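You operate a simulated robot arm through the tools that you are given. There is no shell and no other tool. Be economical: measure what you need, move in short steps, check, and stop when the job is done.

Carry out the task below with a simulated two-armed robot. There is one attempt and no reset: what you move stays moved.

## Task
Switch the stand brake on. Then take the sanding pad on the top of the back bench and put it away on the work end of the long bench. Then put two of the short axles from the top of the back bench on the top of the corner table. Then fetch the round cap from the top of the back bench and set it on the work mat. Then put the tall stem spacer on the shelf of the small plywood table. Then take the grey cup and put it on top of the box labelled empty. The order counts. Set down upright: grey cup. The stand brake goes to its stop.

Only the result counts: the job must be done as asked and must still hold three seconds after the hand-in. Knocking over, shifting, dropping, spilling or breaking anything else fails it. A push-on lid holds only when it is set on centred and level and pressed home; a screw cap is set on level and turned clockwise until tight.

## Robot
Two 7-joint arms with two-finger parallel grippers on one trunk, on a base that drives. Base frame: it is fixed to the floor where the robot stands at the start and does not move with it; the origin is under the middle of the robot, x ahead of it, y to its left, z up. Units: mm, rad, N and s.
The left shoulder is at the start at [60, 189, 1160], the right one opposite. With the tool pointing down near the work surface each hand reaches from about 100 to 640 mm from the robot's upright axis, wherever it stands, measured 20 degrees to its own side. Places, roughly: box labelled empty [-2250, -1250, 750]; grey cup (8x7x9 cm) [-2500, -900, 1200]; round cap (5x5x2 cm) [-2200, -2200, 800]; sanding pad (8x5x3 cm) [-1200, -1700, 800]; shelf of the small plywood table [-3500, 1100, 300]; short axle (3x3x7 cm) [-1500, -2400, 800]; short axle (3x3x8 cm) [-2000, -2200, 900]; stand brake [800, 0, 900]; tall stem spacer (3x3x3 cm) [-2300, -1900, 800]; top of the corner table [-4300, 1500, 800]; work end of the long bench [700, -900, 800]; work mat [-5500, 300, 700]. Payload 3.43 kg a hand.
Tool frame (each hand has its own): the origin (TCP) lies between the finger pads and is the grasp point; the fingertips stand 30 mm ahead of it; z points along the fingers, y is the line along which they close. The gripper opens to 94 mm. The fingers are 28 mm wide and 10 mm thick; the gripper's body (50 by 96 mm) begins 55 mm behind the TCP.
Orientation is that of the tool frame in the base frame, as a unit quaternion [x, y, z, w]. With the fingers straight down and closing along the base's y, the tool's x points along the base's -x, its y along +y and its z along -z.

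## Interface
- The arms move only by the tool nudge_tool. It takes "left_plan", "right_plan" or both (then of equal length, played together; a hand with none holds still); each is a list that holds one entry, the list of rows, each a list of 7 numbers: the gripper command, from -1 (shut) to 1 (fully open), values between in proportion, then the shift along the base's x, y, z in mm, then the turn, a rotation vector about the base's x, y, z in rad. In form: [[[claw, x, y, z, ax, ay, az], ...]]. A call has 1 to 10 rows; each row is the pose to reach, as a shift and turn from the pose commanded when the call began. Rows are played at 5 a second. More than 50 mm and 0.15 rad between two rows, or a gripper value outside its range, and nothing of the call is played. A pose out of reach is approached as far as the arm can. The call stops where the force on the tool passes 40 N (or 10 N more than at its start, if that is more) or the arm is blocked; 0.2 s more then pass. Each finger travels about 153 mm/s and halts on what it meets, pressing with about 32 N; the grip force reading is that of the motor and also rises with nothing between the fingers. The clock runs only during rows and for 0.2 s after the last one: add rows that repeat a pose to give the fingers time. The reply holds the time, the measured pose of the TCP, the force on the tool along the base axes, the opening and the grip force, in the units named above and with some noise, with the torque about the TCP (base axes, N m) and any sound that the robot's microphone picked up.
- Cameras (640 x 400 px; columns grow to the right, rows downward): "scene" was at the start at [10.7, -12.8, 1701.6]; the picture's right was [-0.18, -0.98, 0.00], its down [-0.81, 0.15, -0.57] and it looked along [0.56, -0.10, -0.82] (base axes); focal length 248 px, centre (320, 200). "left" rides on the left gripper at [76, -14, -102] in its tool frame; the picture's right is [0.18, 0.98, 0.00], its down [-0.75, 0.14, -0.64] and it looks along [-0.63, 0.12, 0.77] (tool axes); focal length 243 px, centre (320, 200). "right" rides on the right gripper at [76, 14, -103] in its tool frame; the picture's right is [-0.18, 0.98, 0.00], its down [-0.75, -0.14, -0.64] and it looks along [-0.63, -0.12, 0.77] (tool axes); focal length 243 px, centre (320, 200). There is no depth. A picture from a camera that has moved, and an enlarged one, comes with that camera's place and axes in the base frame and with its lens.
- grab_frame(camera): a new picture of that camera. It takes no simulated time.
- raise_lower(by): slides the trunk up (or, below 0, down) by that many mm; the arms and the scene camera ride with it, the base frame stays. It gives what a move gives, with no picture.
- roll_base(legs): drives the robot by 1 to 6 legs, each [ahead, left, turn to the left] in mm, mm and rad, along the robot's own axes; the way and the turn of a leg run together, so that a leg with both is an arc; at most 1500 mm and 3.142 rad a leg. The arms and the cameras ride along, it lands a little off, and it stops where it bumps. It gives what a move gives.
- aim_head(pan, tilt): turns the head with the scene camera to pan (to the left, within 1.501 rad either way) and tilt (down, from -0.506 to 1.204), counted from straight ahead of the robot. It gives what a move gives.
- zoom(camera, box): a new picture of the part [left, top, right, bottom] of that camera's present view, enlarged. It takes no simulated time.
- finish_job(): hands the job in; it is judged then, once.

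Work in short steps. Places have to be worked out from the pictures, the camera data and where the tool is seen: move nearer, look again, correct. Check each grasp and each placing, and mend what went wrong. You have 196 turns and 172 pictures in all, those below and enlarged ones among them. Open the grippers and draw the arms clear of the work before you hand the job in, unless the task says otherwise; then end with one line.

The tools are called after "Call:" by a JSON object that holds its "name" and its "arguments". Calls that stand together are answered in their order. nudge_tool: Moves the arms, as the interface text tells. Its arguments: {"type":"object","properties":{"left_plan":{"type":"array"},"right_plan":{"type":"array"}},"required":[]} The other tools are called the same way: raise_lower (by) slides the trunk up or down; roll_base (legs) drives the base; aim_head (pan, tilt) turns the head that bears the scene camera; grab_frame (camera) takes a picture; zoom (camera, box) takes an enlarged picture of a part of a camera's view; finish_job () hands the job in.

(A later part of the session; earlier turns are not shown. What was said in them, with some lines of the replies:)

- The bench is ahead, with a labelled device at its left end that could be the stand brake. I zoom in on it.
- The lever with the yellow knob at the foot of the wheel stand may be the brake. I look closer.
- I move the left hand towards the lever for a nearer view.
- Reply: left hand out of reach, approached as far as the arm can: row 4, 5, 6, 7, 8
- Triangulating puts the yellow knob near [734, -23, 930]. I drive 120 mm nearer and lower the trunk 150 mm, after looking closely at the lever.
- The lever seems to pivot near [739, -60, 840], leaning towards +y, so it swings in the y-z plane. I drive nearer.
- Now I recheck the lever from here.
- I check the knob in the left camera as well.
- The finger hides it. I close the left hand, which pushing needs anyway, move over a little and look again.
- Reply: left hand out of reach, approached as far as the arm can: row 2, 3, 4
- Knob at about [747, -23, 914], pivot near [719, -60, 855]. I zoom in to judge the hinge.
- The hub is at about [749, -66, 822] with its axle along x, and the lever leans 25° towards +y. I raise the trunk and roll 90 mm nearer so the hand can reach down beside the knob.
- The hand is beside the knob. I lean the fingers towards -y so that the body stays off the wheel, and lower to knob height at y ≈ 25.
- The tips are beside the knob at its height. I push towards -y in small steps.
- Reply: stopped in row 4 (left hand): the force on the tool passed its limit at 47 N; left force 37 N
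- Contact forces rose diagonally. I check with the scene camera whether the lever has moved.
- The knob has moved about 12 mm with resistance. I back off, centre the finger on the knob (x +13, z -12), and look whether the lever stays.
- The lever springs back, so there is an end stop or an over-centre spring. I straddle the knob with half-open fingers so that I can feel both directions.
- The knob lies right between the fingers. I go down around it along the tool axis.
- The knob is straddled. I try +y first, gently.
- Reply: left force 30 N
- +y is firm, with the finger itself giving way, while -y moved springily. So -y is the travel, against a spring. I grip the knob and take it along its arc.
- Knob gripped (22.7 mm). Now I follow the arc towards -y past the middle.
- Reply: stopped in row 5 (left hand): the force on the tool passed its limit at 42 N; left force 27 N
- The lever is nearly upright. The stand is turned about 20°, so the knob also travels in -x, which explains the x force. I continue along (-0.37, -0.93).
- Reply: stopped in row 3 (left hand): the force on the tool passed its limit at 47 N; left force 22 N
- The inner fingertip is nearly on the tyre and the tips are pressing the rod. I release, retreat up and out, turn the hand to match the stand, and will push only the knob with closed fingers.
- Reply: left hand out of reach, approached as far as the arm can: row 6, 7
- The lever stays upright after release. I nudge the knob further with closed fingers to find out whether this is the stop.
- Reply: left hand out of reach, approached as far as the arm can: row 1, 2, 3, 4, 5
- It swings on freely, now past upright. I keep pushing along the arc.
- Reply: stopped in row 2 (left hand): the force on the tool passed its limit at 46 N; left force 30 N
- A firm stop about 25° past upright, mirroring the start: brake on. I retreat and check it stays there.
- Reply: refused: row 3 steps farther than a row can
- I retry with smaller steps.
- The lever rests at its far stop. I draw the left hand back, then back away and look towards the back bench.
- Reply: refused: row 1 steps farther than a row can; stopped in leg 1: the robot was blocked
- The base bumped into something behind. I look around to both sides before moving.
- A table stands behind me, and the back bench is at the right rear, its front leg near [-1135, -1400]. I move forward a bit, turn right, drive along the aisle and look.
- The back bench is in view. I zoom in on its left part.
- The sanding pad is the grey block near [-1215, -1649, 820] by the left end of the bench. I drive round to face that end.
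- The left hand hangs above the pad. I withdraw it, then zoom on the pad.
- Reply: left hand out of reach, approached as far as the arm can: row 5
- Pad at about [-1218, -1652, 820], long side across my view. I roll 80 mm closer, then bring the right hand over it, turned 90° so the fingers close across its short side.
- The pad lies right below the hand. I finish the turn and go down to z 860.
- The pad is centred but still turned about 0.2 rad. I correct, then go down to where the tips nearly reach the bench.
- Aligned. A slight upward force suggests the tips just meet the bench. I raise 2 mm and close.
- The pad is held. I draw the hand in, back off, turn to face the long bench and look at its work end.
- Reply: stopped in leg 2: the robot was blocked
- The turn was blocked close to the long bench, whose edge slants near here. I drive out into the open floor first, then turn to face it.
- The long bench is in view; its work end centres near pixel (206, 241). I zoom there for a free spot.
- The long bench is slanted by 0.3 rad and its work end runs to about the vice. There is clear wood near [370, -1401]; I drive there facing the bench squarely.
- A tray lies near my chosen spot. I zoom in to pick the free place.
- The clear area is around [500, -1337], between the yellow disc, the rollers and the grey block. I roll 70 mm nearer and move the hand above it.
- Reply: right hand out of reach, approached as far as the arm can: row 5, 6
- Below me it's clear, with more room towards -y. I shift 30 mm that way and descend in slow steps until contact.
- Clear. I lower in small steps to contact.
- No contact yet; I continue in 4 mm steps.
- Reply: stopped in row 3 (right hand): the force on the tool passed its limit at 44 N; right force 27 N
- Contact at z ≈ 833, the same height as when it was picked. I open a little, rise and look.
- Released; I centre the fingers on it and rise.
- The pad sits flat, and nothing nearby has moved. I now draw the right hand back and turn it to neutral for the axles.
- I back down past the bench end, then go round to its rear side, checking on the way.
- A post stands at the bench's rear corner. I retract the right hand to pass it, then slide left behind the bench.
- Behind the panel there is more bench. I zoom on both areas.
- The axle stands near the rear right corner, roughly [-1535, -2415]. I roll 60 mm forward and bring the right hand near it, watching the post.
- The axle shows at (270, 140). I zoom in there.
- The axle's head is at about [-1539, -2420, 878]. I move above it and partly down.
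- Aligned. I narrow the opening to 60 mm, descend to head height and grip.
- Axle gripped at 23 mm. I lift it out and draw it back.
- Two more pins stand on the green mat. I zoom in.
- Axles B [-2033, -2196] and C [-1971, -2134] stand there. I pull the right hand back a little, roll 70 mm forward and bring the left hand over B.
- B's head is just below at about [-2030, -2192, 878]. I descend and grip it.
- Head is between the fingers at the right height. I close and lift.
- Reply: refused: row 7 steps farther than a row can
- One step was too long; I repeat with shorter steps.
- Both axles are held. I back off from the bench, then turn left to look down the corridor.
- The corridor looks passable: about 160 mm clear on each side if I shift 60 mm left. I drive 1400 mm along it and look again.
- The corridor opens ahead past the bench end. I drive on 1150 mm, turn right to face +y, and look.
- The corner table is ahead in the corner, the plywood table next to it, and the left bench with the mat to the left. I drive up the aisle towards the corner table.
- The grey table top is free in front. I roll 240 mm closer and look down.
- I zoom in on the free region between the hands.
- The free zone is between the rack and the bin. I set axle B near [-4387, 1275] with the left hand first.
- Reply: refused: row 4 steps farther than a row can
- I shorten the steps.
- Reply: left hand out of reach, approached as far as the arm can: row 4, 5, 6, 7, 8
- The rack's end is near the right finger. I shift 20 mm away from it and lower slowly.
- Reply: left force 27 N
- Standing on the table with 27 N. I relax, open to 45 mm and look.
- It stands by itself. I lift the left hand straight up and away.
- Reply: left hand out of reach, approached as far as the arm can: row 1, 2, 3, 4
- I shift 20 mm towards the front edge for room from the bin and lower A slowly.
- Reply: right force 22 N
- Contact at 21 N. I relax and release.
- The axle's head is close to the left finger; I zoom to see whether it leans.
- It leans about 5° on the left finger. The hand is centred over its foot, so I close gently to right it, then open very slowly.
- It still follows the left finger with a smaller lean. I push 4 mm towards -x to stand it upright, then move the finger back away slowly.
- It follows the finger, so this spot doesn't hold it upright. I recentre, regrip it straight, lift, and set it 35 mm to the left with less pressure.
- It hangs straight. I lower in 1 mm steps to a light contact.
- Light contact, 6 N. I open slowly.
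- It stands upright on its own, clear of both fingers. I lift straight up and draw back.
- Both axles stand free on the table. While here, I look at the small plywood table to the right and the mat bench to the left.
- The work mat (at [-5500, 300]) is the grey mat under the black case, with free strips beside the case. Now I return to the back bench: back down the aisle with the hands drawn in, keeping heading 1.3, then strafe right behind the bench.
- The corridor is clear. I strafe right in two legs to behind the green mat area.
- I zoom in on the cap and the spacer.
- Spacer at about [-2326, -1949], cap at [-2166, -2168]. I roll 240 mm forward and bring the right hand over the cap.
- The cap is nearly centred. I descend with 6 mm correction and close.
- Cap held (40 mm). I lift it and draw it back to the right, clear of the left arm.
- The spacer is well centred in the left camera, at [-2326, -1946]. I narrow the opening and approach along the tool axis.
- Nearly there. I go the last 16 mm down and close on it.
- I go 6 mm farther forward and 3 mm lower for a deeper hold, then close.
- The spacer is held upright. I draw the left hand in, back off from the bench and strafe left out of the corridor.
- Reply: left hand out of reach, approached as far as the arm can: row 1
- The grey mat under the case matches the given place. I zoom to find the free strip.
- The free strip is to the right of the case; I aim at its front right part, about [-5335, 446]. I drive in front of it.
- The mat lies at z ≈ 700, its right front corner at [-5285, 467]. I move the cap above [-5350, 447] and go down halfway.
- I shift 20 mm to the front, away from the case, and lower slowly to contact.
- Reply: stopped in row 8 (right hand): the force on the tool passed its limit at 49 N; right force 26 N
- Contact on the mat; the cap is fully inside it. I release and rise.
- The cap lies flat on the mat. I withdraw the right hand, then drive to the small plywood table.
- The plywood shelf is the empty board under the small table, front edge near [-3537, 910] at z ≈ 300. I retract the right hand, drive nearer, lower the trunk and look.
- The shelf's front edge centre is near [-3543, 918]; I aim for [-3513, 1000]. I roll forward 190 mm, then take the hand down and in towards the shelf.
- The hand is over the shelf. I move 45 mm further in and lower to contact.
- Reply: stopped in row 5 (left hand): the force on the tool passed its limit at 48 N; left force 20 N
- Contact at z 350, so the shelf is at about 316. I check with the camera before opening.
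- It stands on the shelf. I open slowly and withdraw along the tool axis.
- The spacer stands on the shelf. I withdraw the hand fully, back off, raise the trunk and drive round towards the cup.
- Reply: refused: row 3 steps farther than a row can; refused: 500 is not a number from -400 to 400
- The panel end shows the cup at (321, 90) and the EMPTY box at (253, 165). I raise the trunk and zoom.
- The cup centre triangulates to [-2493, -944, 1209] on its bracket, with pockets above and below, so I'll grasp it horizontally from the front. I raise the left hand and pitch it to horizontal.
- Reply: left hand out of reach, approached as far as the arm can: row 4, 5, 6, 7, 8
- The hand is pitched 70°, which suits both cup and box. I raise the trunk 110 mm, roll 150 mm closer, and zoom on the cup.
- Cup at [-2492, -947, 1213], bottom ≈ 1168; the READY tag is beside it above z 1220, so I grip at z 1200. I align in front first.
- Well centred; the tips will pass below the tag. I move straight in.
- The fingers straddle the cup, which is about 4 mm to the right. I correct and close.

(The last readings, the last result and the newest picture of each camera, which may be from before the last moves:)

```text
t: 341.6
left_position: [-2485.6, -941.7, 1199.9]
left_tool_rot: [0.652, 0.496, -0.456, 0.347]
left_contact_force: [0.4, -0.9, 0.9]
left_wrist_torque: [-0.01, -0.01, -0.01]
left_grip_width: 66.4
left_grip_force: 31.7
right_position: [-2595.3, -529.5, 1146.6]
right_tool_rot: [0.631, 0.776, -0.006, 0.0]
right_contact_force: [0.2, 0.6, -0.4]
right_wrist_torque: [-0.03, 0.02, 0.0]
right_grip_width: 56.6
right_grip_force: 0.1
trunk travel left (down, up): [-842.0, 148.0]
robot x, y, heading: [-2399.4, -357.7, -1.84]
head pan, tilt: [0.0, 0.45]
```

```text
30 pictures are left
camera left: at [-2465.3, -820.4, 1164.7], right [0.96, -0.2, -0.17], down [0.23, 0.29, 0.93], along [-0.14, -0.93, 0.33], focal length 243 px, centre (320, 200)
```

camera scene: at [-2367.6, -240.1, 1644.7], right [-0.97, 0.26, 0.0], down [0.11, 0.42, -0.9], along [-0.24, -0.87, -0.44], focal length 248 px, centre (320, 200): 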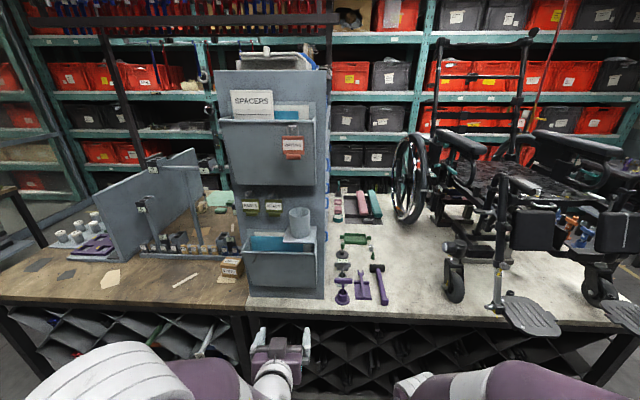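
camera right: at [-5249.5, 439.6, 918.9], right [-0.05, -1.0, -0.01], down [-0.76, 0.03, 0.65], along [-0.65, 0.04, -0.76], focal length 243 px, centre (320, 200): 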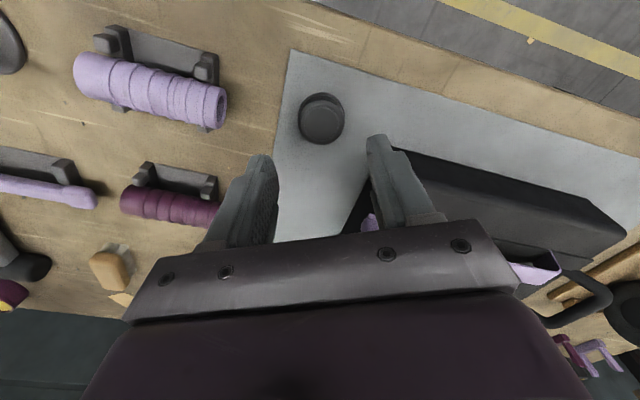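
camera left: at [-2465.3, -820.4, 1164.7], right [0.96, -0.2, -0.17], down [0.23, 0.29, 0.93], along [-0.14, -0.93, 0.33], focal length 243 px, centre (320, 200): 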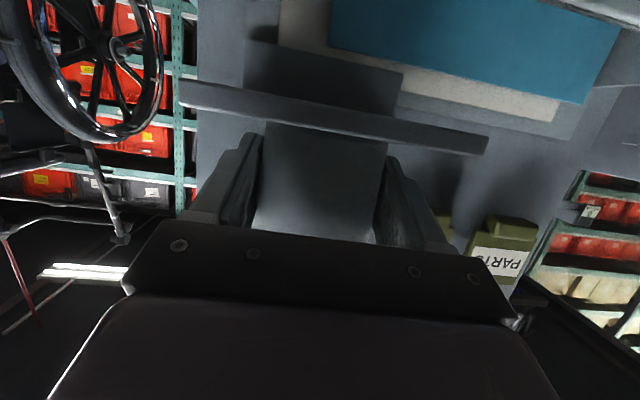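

Gripped at 66 mm. I lift 18 mm and draw it straight out.

Call:
{"name": "nudge_tool", "arguments": {"left_plan": [[[-0.5, 0, 0, 0, 0, 0, 0], [-1, 0, 0, 6, 0, 0, 0], [-1, 0, 0, 12, 0, 0, 0], [-1, 0, 0, 18, 0, 0, 0], [-1, 5, 20, 18, 0, 0, 0], [-1, 12, 45, 18, 0, 0, 0], [-1, 22, 80, 18, 0, 0, 0], [-1, 32, 118, 18, 0, 0, 0], [-1, 42, 155, 18, 0, 0, 0]]]}}

Call:
{"name": "grab_frame", "arguments": {"camera": "scene"}}

```text
t: 343.6
left_position: [-2443.0, -787.3, 1219.3]
left_tool_rot: [0.653, 0.496, -0.457, 0.345]
left_contact_force: [-0.7, 0.1, -0.3]
left_wrist_torque: [0.0, 0.0, 0.0]
left_grip_width: 66.2
left_grip_force: 32.2
right_position: [-2593.9, -528.3, 1146.5]
right_tool_rot: [0.63, 0.776, -0.006, 0.0]
right_contact_force: [-0.4, 0.2, 0.0]
right_wrist_torque: [-0.02, 0.0, 0.01]
right_grip_width: 56.2
right_grip_force: 0.0
trunk travel left (down, up): [-842.0, 148.0]
robot x, y, heading: [-2397.0, -355.2, -1.838]
head pan, tilt: [0.0, 0.45]
```

```text
29 pictures are left
camera scene: at [-2406.7, -384.3, 1754.7], right [-0.96, 0.26, 0.0], down [0.11, 0.42, -0.9], along [-0.24, -0.87, -0.43], focal length 248 px, centre (320, 200)
```

scene: 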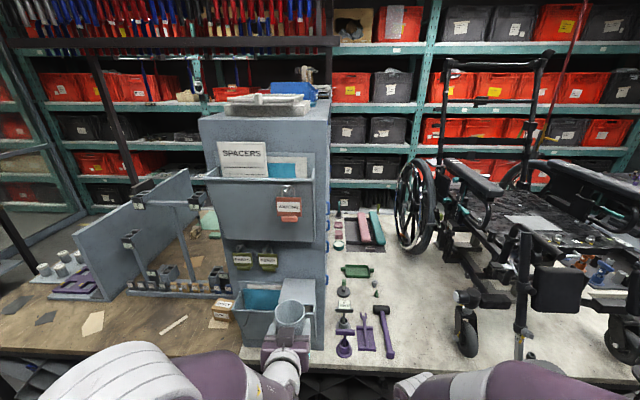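

The cup is held upright. I slide left 340 mm to stand before the EMPTY box, lower the trunk 150 mm and look.

Call:
{"name": "roll_base", "arguments": {"legs": [[0, 345, 0]]}}

Call:
{"name": "raise_lower", "arguments": {"by": -150}}

Call:
{"name": "aim_head", "arguments": {"pan": 0.1, "tilt": 0.6}}

Call:
{"name": "zoom", "arguments": {"camera": "scene", "box": [220, 140, 420, 340]}}

Call:
{"name": "grab_frame", "arguments": {"camera": "left"}}

```text
t: 345.9
left_position: [-2103.0, -879.8, 1219.2]
left_tool_rot: [0.652, 0.498, -0.455, 0.347]
left_contact_force: [0.2, 0.2, -1.0]
left_wrist_torque: [-0.02, 0.03, 0.01]
left_grip_width: 66.3
left_grip_force: 32.1
right_position: [-2254.9, -620.2, 1146.4]
right_tool_rot: [0.629, 0.778, -0.006, 0.001]
right_contact_force: [0.3, 1.2, 0.1]
right_wrist_torque: [-0.02, 0.04, 0.0]
right_grip_width: 56.2
right_grip_force: 0.1
trunk travel left (down, up): [-842.0, 148.0]
robot x, y, heading: [-2059.6, -446.2, -1.829]
head pan, tilt: [0.0, 0.45]
```

```text
t: 347.7
left_position: [-2102.4, -878.7, 1070.4]
left_tool_rot: [0.652, 0.497, -0.456, 0.347]
left_contact_force: [0.3, 0.2, -0.2]
left_wrist_torque: [-0.01, -0.01, 0.01]
left_grip_width: 66.2
left_grip_force: 31.6
right_position: [-2254.0, -621.0, 996.4]
right_tool_rot: [0.628, 0.778, -0.006, 0.001]
right_contact_force: [-0.8, 0.0, -0.5]
right_wrist_torque: [0.01, 0.0, -0.02]
right_grip_width: 56.6
right_grip_force: 0.0
trunk travel left (down, up): [-692.0, 298.0]
robot x, y, heading: [-2061.4, -447.1, -1.834]
head pan, tilt: [0.0, 0.45]
```

```text
t: 348.4
left_position: [-2103.1, -880.0, 1068.8]
left_tool_rot: [0.652, 0.498, -0.455, 0.347]
left_contact_force: [-0.5, 0.0, -1.1]
left_wrist_torque: [0.03, -0.03, 0.02]
left_grip_width: 66.1
left_grip_force: 32.0
right_position: [-2254.4, -621.5, 996.1]
right_tool_rot: [0.629, 0.778, -0.007, 0.0]
right_contact_force: [0.0, -0.8, -0.3]
right_wrist_torque: [0.01, -0.01, 0.01]
right_grip_width: 56.4
right_grip_force: 0.1
trunk travel left (down, up): [-692.0, 298.0]
robot x, y, heading: [-2061.6, -446.9, -1.831]
head pan, tilt: [0.099, 0.6]
```

```text
2.00 times, centred on (320, 240) of scene
camera zoom: at [-2059.1, -475.4, 1591.2], right [-0.99, 0.16, 0.0], down [0.09, 0.56, -0.83], along [-0.13, -0.81, -0.56], focal length 495 px, centre (320, 120)
```

zoom: 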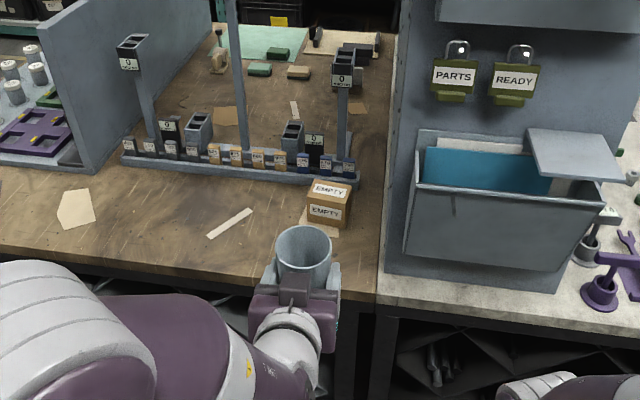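

```text
27 pictures are left
camera left: at [-2083.5, -758.2, 1032.9], right [0.96, -0.2, -0.17], down [0.23, 0.29, 0.93], along [-0.13, -0.94, 0.33], focal length 243 px, centre (320, 200)
```

left: 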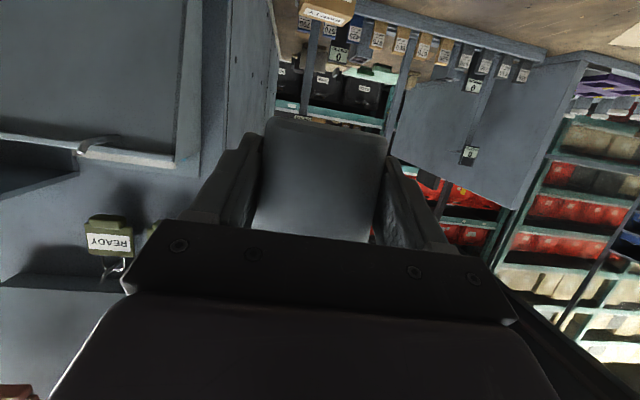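

Box top: about [-2200, -1223, 895], 79 × 58 mm. I roll 200 mm forward and move the cup above it.

Call:
{"name": "roll_base", "arguments": {"legs": [[200, 0, 0]]}}

Call:
{"name": "nudge_tool", "arguments": {"left_plan": [[[-1, -9, -30, -15, 0, 0, 0], [-1, -18, -60, -30, 0, 0, 0], [-1, -27, -90, -45, 0, 0, 0], [-1, -34, -115, -65, 0, 0, 0]]]}}

Call:
{"name": "zoom", "arguments": {"camera": "scene", "box": [220, 160, 420, 360]}}

Call:
{"name": "grab_frame", "arguments": {"camera": "left"}}

```text
t: 350.0
left_position: [-2155.8, -1076.1, 1069.3]
left_tool_rot: [0.652, 0.498, -0.454, 0.347]
left_contact_force: [0.4, -0.8, -0.8]
left_wrist_torque: [-0.01, -0.01, -0.01]
left_grip_width: 66.2
left_grip_force: 32.0
right_position: [-2308.1, -817.3, 995.9]
right_tool_rot: [0.629, 0.777, -0.005, 0.0]
right_contact_force: [0.2, -0.5, 0.4]
right_wrist_torque: [0.02, 0.02, 0.01]
right_grip_width: 56.5
right_grip_force: 0.1
trunk travel left (down, up): [-692.0, 298.0]
robot x, y, heading: [-2113.0, -640.7, -1.832]
head pan, tilt: [0.099, 0.6]
```

```text
t: 351.0
left_position: [-2189.5, -1193.4, 1004.9]
left_tool_rot: [0.652, 0.498, -0.455, 0.347]
left_contact_force: [-0.6, 0.2, -1.0]
left_wrist_torque: [-0.02, 0.02, -0.01]
left_grip_width: 66.3
left_grip_force: 31.5
right_position: [-2307.9, -818.9, 995.9]
right_tool_rot: [0.629, 0.778, -0.004, 0.001]
right_contact_force: [0.9, 0.0, 0.7]
right_wrist_torque: [-0.02, -0.04, -0.01]
right_grip_width: 56.4
right_grip_force: 0.0
trunk travel left (down, up): [-692.0, 298.0]
robot x, y, heading: [-2112.8, -644.3, -1.828]
head pan, tilt: [0.099, 0.6]
```

```text
2.00 times, centred on (320, 260) of scene
camera zoom: at [-2111.8, -673.2, 1591.1], right [-0.99, 0.16, 0.0], down [0.09, 0.56, -0.82], along [-0.13, -0.81, -0.57], focal length 495 px, centre (320, 80)
```

zoom: 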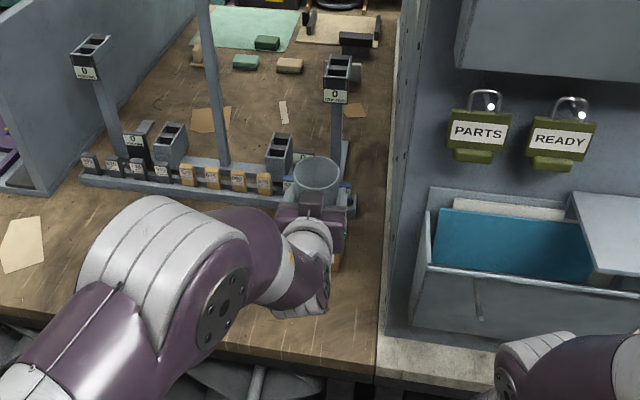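

```text
25 pictures are left
camera left: at [-2170.2, -1071.9, 968.5], right [0.96, -0.2, -0.17], down [0.23, 0.29, 0.93], along [-0.13, -0.94, 0.33], focal length 243 px, centre (320, 200)
```

left: 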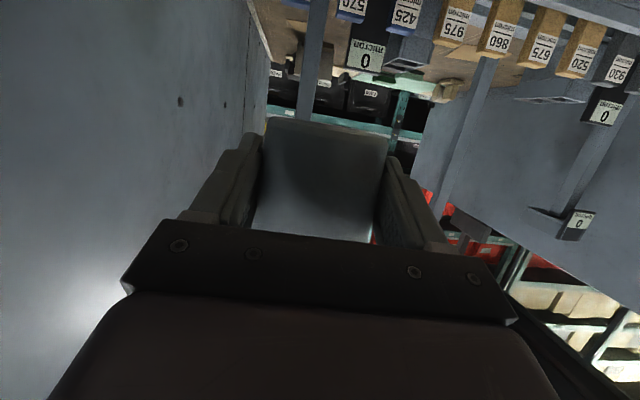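

By several views the box top centre is about [-2204, -1223]. I shift the cup over it and lower to 30 mm above.

Call:
{"name": "nudge_tool", "arguments": {"left_plan": [[[-1, -6, -12, -10, 0, 0, 0], [-1, -12, -22, -20, 0, 0, 0], [-1, -12, -22, -45, 0, 0, 0]]]}}

Call:
{"name": "grab_frame", "arguments": {"camera": "left"}}

Call:
{"name": "zoom", "arguments": {"camera": "scene", "box": [270, 220, 370, 320]}}

```text
t: 351.8
left_position: [-2204.1, -1213.9, 959.7]
left_tool_rot: [0.652, 0.498, -0.455, 0.347]
left_contact_force: [-0.1, -0.6, -0.6]
left_wrist_torque: [0.0, -0.02, -0.01]
left_grip_width: 66.0
left_grip_force: 32.1
right_position: [-2306.7, -817.0, 997.0]
right_tool_rot: [0.629, 0.778, -0.006, 0.0]
right_contact_force: [-0.8, -0.6, 0.1]
right_wrist_torque: [0.02, 0.01, 0.02]
right_grip_width: 56.6
right_grip_force: 0.0
trunk travel left (down, up): [-692.0, 298.0]
robot x, y, heading: [-2114.2, -644.9, -1.833]
head pan, tilt: [0.099, 0.6]
```

```text
24 pictures are left
camera left: at [-2183.3, -1092.4, 922.8], right [0.96, -0.2, -0.17], down [0.23, 0.29, 0.93], along [-0.13, -0.94, 0.33], focal length 243 px, centre (320, 200)
```

left: 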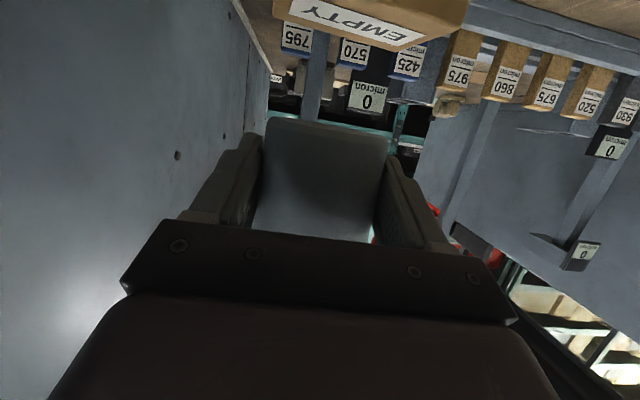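

```text
4.00 times, centred on (320, 270) of scene
camera zoom: at [-2111.4, -672.1, 1591.2], right [-0.99, 0.16, 0.0], down [0.09, 0.56, -0.82], along [-0.13, -0.81, -0.57], focal length 990 px, centre (320, -80)
```

zoom: 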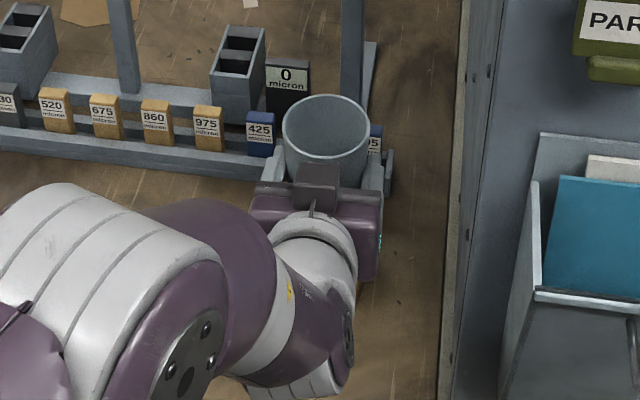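

I zoom in to measure the box edges under the cup.

Call:
{"name": "zoom", "arguments": {"camera": "left", "box": [240, 0, 500, 160]}}

```text
2.46 times, centred on (370, 80) of left
camera zoom: at [-2183.3, -1092.4, 922.8], right [0.96, -0.2, -0.17], down [0.23, 0.29, 0.93], along [-0.13, -0.94, 0.33], focal length 597 px, centre (197, 495)
```

zoom: 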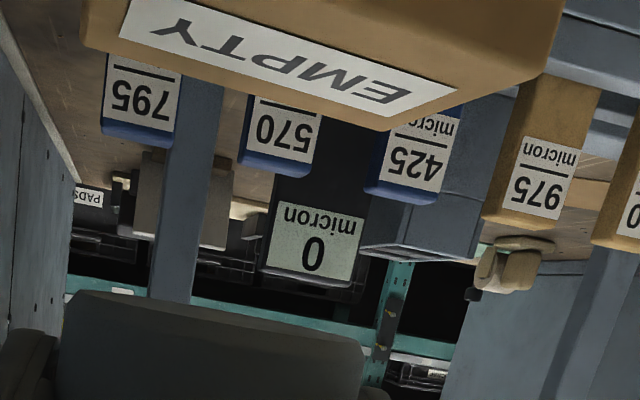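

Matching both cameras, the box top is at z ≈ 875, centred at [-2204, -1244]. I shift the cup 23 mm farther in, then lower to just above it.

Call:
{"name": "nudge_tool", "arguments": {"left_plan": [[[-1, 1, -12, 0, 0, 0, 0], [-1, 2, -23, 0, 0, 0, 0], [-1, 2, -23, -20, 0, 0, 0], [-1, 2, -23, -38, 0, 0, 0]]]}}

Call:
{"name": "grab_frame", "arguments": {"camera": "left"}}

```text
t: 352.8
left_position: [-2200.1, -1235.7, 922.9]
left_tool_rot: [0.651, 0.498, -0.455, 0.348]
left_contact_force: [-0.2, -0.5, -0.2]
left_wrist_torque: [0.0, 0.02, 0.01]
left_grip_width: 66.0
left_grip_force: 32.6
right_position: [-2307.2, -816.5, 996.4]
right_tool_rot: [0.628, 0.778, -0.005, 0.0]
right_contact_force: [-0.1, 0.1, 0.0]
right_wrist_torque: [-0.04, -0.01, -0.01]
right_grip_width: 56.3
right_grip_force: 0.1
trunk travel left (down, up): [-692.0, 298.0]
robot x, y, heading: [-2111.6, -643.8, -1.83]
head pan, tilt: [0.099, 0.6]
```

```text
21 pictures are left
camera left: at [-2180.7, -1114.5, 885.9], right [0.96, -0.2, -0.17], down [0.23, 0.29, 0.93], along [-0.13, -0.94, 0.33], focal length 243 px, centre (320, 200)
```

left: 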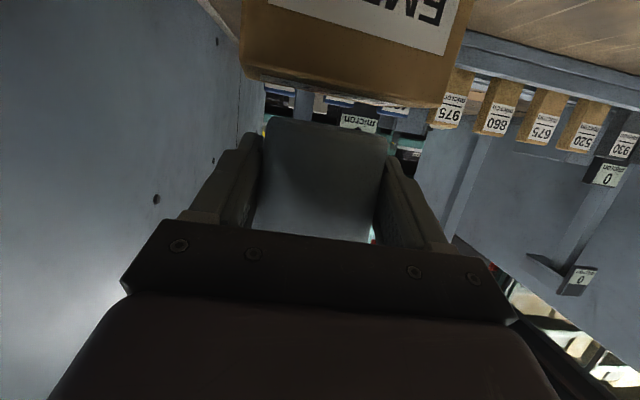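

The views agree: the cup's axis is over the box centre. I lower in 2 mm steps to a light contact.

Call:
{"name": "nudge_tool", "arguments": {"left_plan": [[[-1, -1, 0, -5, 0, 0, 0], [-1, -1, 0, -8, 0, 0, 0], [-1, -1, 0, -10, 0, 0, 0], [-1, -1, 0, -12, 0, 0, 0], [-1, -1, 0, -13, 0, 0, 0]]]}}

```text
t: 354.0
left_position: [-2200.3, -1234.9, 909.8]
left_tool_rot: [0.652, 0.498, -0.455, 0.347]
left_contact_force: [-0.2, 0.0, -1.5]
left_wrist_torque: [0.01, 0.0, -0.01]
left_grip_width: 66.2
left_grip_force: 31.9
right_position: [-2306.0, -816.5, 997.1]
right_tool_rot: [0.629, 0.778, -0.006, 0.001]
right_contact_force: [0.6, 0.4, 0.2]
right_wrist_torque: [-0.01, 0.02, -0.01]
right_grip_width: 56.7
right_grip_force: 0.2
trunk travel left (down, up): [-692.0, 298.0]
robot x, y, heading: [-2113.0, -642.3, -1.833]
head pan, tilt: [0.099, 0.6]
```

No contact yet; I continue in 1–2 mm steps.

Call:
{"name": "nudge_tool", "arguments": {"left_plan": [[[-1, 0, 0, -2, 0, 0, 0], [-1, 0, 0, -3, 0, 0, 0], [-1, 0, 0, -4, 0, 0, 0], [-1, 0, 0, -5, 0, 0, 0], [-1, 0, 0, -6, 0, 0, 0]]]}}

```text
t: 355.2
left_position: [-2200.3, -1236.0, 904.6]
left_tool_rot: [0.649, 0.498, -0.456, 0.349]
left_contact_force: [2.6, -3.0, 13.8]
left_wrist_torque: [-0.07, -0.09, -0.01]
left_grip_width: 66.1
left_grip_force: 31.8
right_position: [-2306.2, -815.9, 997.1]
right_tool_rot: [0.628, 0.778, -0.007, 0.001]
right_contact_force: [0.4, -0.7, 1.0]
right_wrist_torque: [0.02, -0.01, -0.01]
right_grip_width: 56.4
right_grip_force: 0.0
trunk travel left (down, up): [-692.0, 298.0]
robot x, y, heading: [-2112.8, -639.6, -1.832]
head pan, tilt: [0.099, 0.6]
```

Contact at 14 N. I check with the camera before releasing.

Call:
{"name": "grab_frame", "arguments": {"camera": "left"}}

Call:
{"name": "zoom", "arguments": {"camera": "scene", "box": [270, 220, 370, 320]}}

```text
20 pictures are left
camera left: at [-2181.0, -1114.7, 868.4], right [0.96, -0.2, -0.17], down [0.23, 0.3, 0.93], along [-0.13, -0.93, 0.33], focal length 243 px, centre (320, 200)
```

left: 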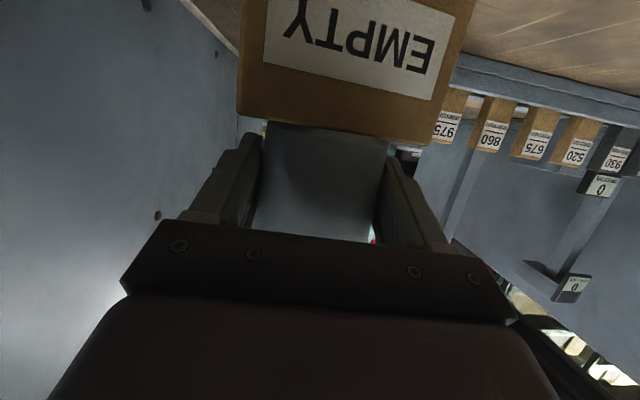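

```text
4.00 times, centred on (320, 270) of scene
camera zoom: at [-2110.5, -669.9, 1591.4], right [-0.99, 0.16, 0.0], down [0.09, 0.56, -0.83], along [-0.13, -0.82, -0.56], focal length 990 px, centre (320, -80)
```

zoom: 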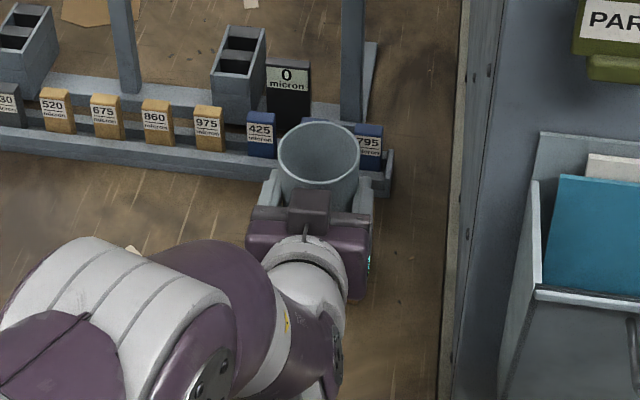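

The cup stands on the box behind its front edge, centred sideways. I relax the push and open slowly.

Call:
{"name": "nudge_tool", "arguments": {"left_plan": [[[-1, 0, 0, 2, 0, 0, 0], [0.2, 0, 0, 2, 0, 0, 0], [0.42, 0, 0, 2, 0, 0, 0], [0.46, 0, 0, 2, 0, 0, 0], [0.52, 0, 0, 2, 0, 0, 0], [0.6, 0, 0, 2, 0, 0, 0], [0.75, 0, 0, 2, 0, 0, 0], [1, 0, 0, 2, 0, 0, 0]]]}}

Call:
{"name": "grab_frame", "arguments": {"camera": "left"}}

```text
t: 357.0
left_position: [-2200.9, -1235.5, 904.5]
left_tool_rot: [0.652, 0.498, -0.455, 0.347]
left_contact_force: [0.0, -0.3, -0.3]
left_wrist_torque: [-0.01, -0.01, -0.02]
left_grip_width: 93.7
left_grip_force: 0.1
right_position: [-2307.6, -816.7, 997.2]
right_tool_rot: [0.629, 0.778, -0.004, 0.0]
right_contact_force: [0.2, 0.0, 0.1]
right_wrist_torque: [0.0, -0.02, -0.02]
right_grip_width: 56.4
right_grip_force: 0.1
trunk travel left (down, up): [-692.0, 298.0]
robot x, y, heading: [-2110.9, -644.5, -1.828]
head pan, tilt: [0.099, 0.6]
```

```text
18 pictures are left
camera left: at [-2180.8, -1113.5, 867.9], right [0.96, -0.2, -0.17], down [0.23, 0.29, 0.93], along [-0.13, -0.94, 0.33], focal length 243 px, centre (320, 200)
```

left: 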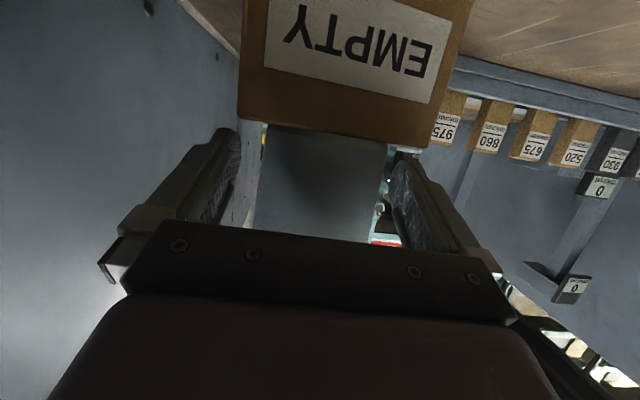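

The cup stands. I withdraw the hand straight back.

Call:
{"name": "nudge_tool", "arguments": {"left_plan": [[[1, 5, 19, 0, 0, 0, 0], [1, 11, 40, 0, 0, 0, 0], [1, 19, 70, 0, 0, 0, 0], [1, 28, 105, 5, 0, 0, 0], [1, 40, 145, 15, 0, 0, 0]]]}}

Call:
{"name": "zoom", "arguments": {"camera": "scene", "box": [240, 190, 400, 320]}}

Call:
{"name": "grab_frame", "arguments": {"camera": "left"}}

```text
t: 358.2
left_position: [-2166.6, -1105.2, 934.9]
left_tool_rot: [0.654, 0.499, -0.452, 0.345]
left_contact_force: [0.9, 0.5, 0.3]
left_wrist_torque: [-0.03, 0.02, -0.05]
left_grip_width: 93.8
left_grip_force: 0.0
left hand out of reach, approached as far as the arm can: row 5
right_position: [-2305.9, -816.0, 997.0]
right_tool_rot: [0.628, 0.778, -0.006, 0.001]
right_contact_force: [0.5, -0.3, -0.3]
right_wrist_torque: [-0.04, 0.04, 0.02]
right_grip_width: 56.2
right_grip_force: 0.1
trunk travel left (down, up): [-692.0, 298.0]
robot x, y, heading: [-2112.9, -642.8, -1.832]
head pan, tilt: [0.099, 0.6]
```

```text
3.08 times, centred on (320, 255) of scene
camera zoom: at [-2110.4, -669.9, 1591.1], right [-0.99, 0.16, 0.0], down [0.09, 0.56, -0.83], along [-0.13, -0.82, -0.56], focal length 762 px, centre (320, 31)
```

zoom: 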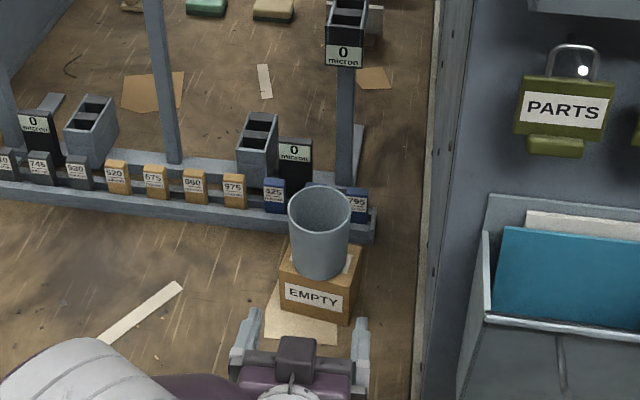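

```text
16 pictures are left
camera left: at [-2146.8, -982.2, 899.3], right [0.97, -0.2, -0.17], down [0.22, 0.28, 0.93], along [-0.13, -0.94, 0.32], focal length 243 px, centre (320, 200)
```

left: 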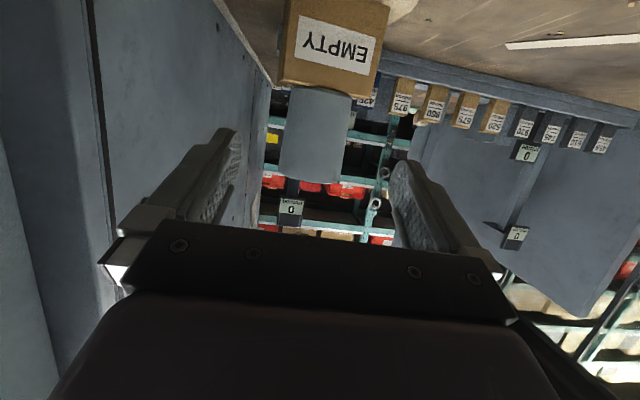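

The cup stands upright and centred on the EMPTY box. I open the right hand, back away, and take a last look.

Call:
{"name": "roll_base", "arguments": {"legs": [[-350, 0, 0]]}}

Call:
{"name": "nudge_tool", "arguments": {"right_plan": [[[1, 0, 0, 0, 0, 0, 0], [1, 0, 0, 0, 0, 0, 0]]]}}

Call:
{"name": "grab_frame", "arguments": {"camera": "scene"}}

```text
t: 360.5
left_position: [-2075.6, -762.9, 934.6]
left_tool_rot: [0.654, 0.501, -0.45, 0.345]
left_contact_force: [0.3, -0.3, -0.8]
left_wrist_torque: [0.03, 0.04, 0.01]
left_grip_width: 94.0
left_grip_force: 0.1
right_position: [-2214.7, -475.8, 996.4]
right_tool_rot: [0.628, 0.778, -0.005, 0.001]
right_contact_force: [0.2, -0.1, -0.1]
right_wrist_torque: [-0.05, -0.01, -0.02]
right_grip_width: 56.6
right_grip_force: 0.1
trunk travel left (down, up): [-692.0, 298.0]
robot x, y, heading: [-2018.1, -302.8, -1.83]
head pan, tilt: [0.099, 0.6]
```

```text
t: 361.1
left_position: [-2076.1, -763.6, 935.3]
left_tool_rot: [0.654, 0.501, -0.45, 0.345]
left_contact_force: [0.1, -1.0, 0.0]
left_wrist_torque: [-0.02, -0.01, 0.0]
left_grip_width: 94.0
left_grip_force: 0.0
right_position: [-2214.6, -475.2, 995.6]
right_tool_rot: [0.627, 0.779, -0.007, 0.001]
right_contact_force: [0.0, 1.3, -0.1]
right_wrist_torque: [0.02, -0.01, 0.01]
right_grip_width: 93.8
right_grip_force: 0.0
trunk travel left (down, up): [-692.0, 298.0]
robot x, y, heading: [-2022.9, -301.6, -1.827]
head pan, tilt: [0.099, 0.6]
```

```text
15 pictures are left
camera scene: at [-2020.4, -328.4, 1591.2], right [-0.99, 0.16, 0.0], down [0.09, 0.56, -0.83], along [-0.13, -0.82, -0.56], focal length 248 px, centre (320, 200)
```

scene: 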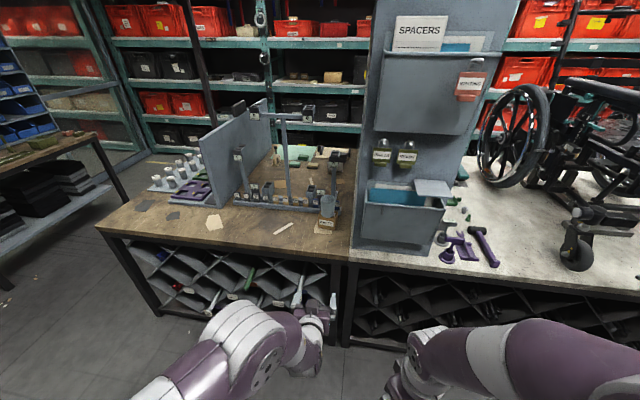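

All six parts are done, the grippers are open and the arms are clear. I hand in.

Call:
{"name": "finish_job", "arguments": {}}

```text
The job is handed in.
```

I finished all six parts in the order given and handed the job in: the stand brake is at its stop, and the pad, both axles, the cap, the spacer and the grey cup (upright on the EMPTY box) are in place. I saw each one rest where it was put, but the earlier ones were not looked at again before the hand-in.
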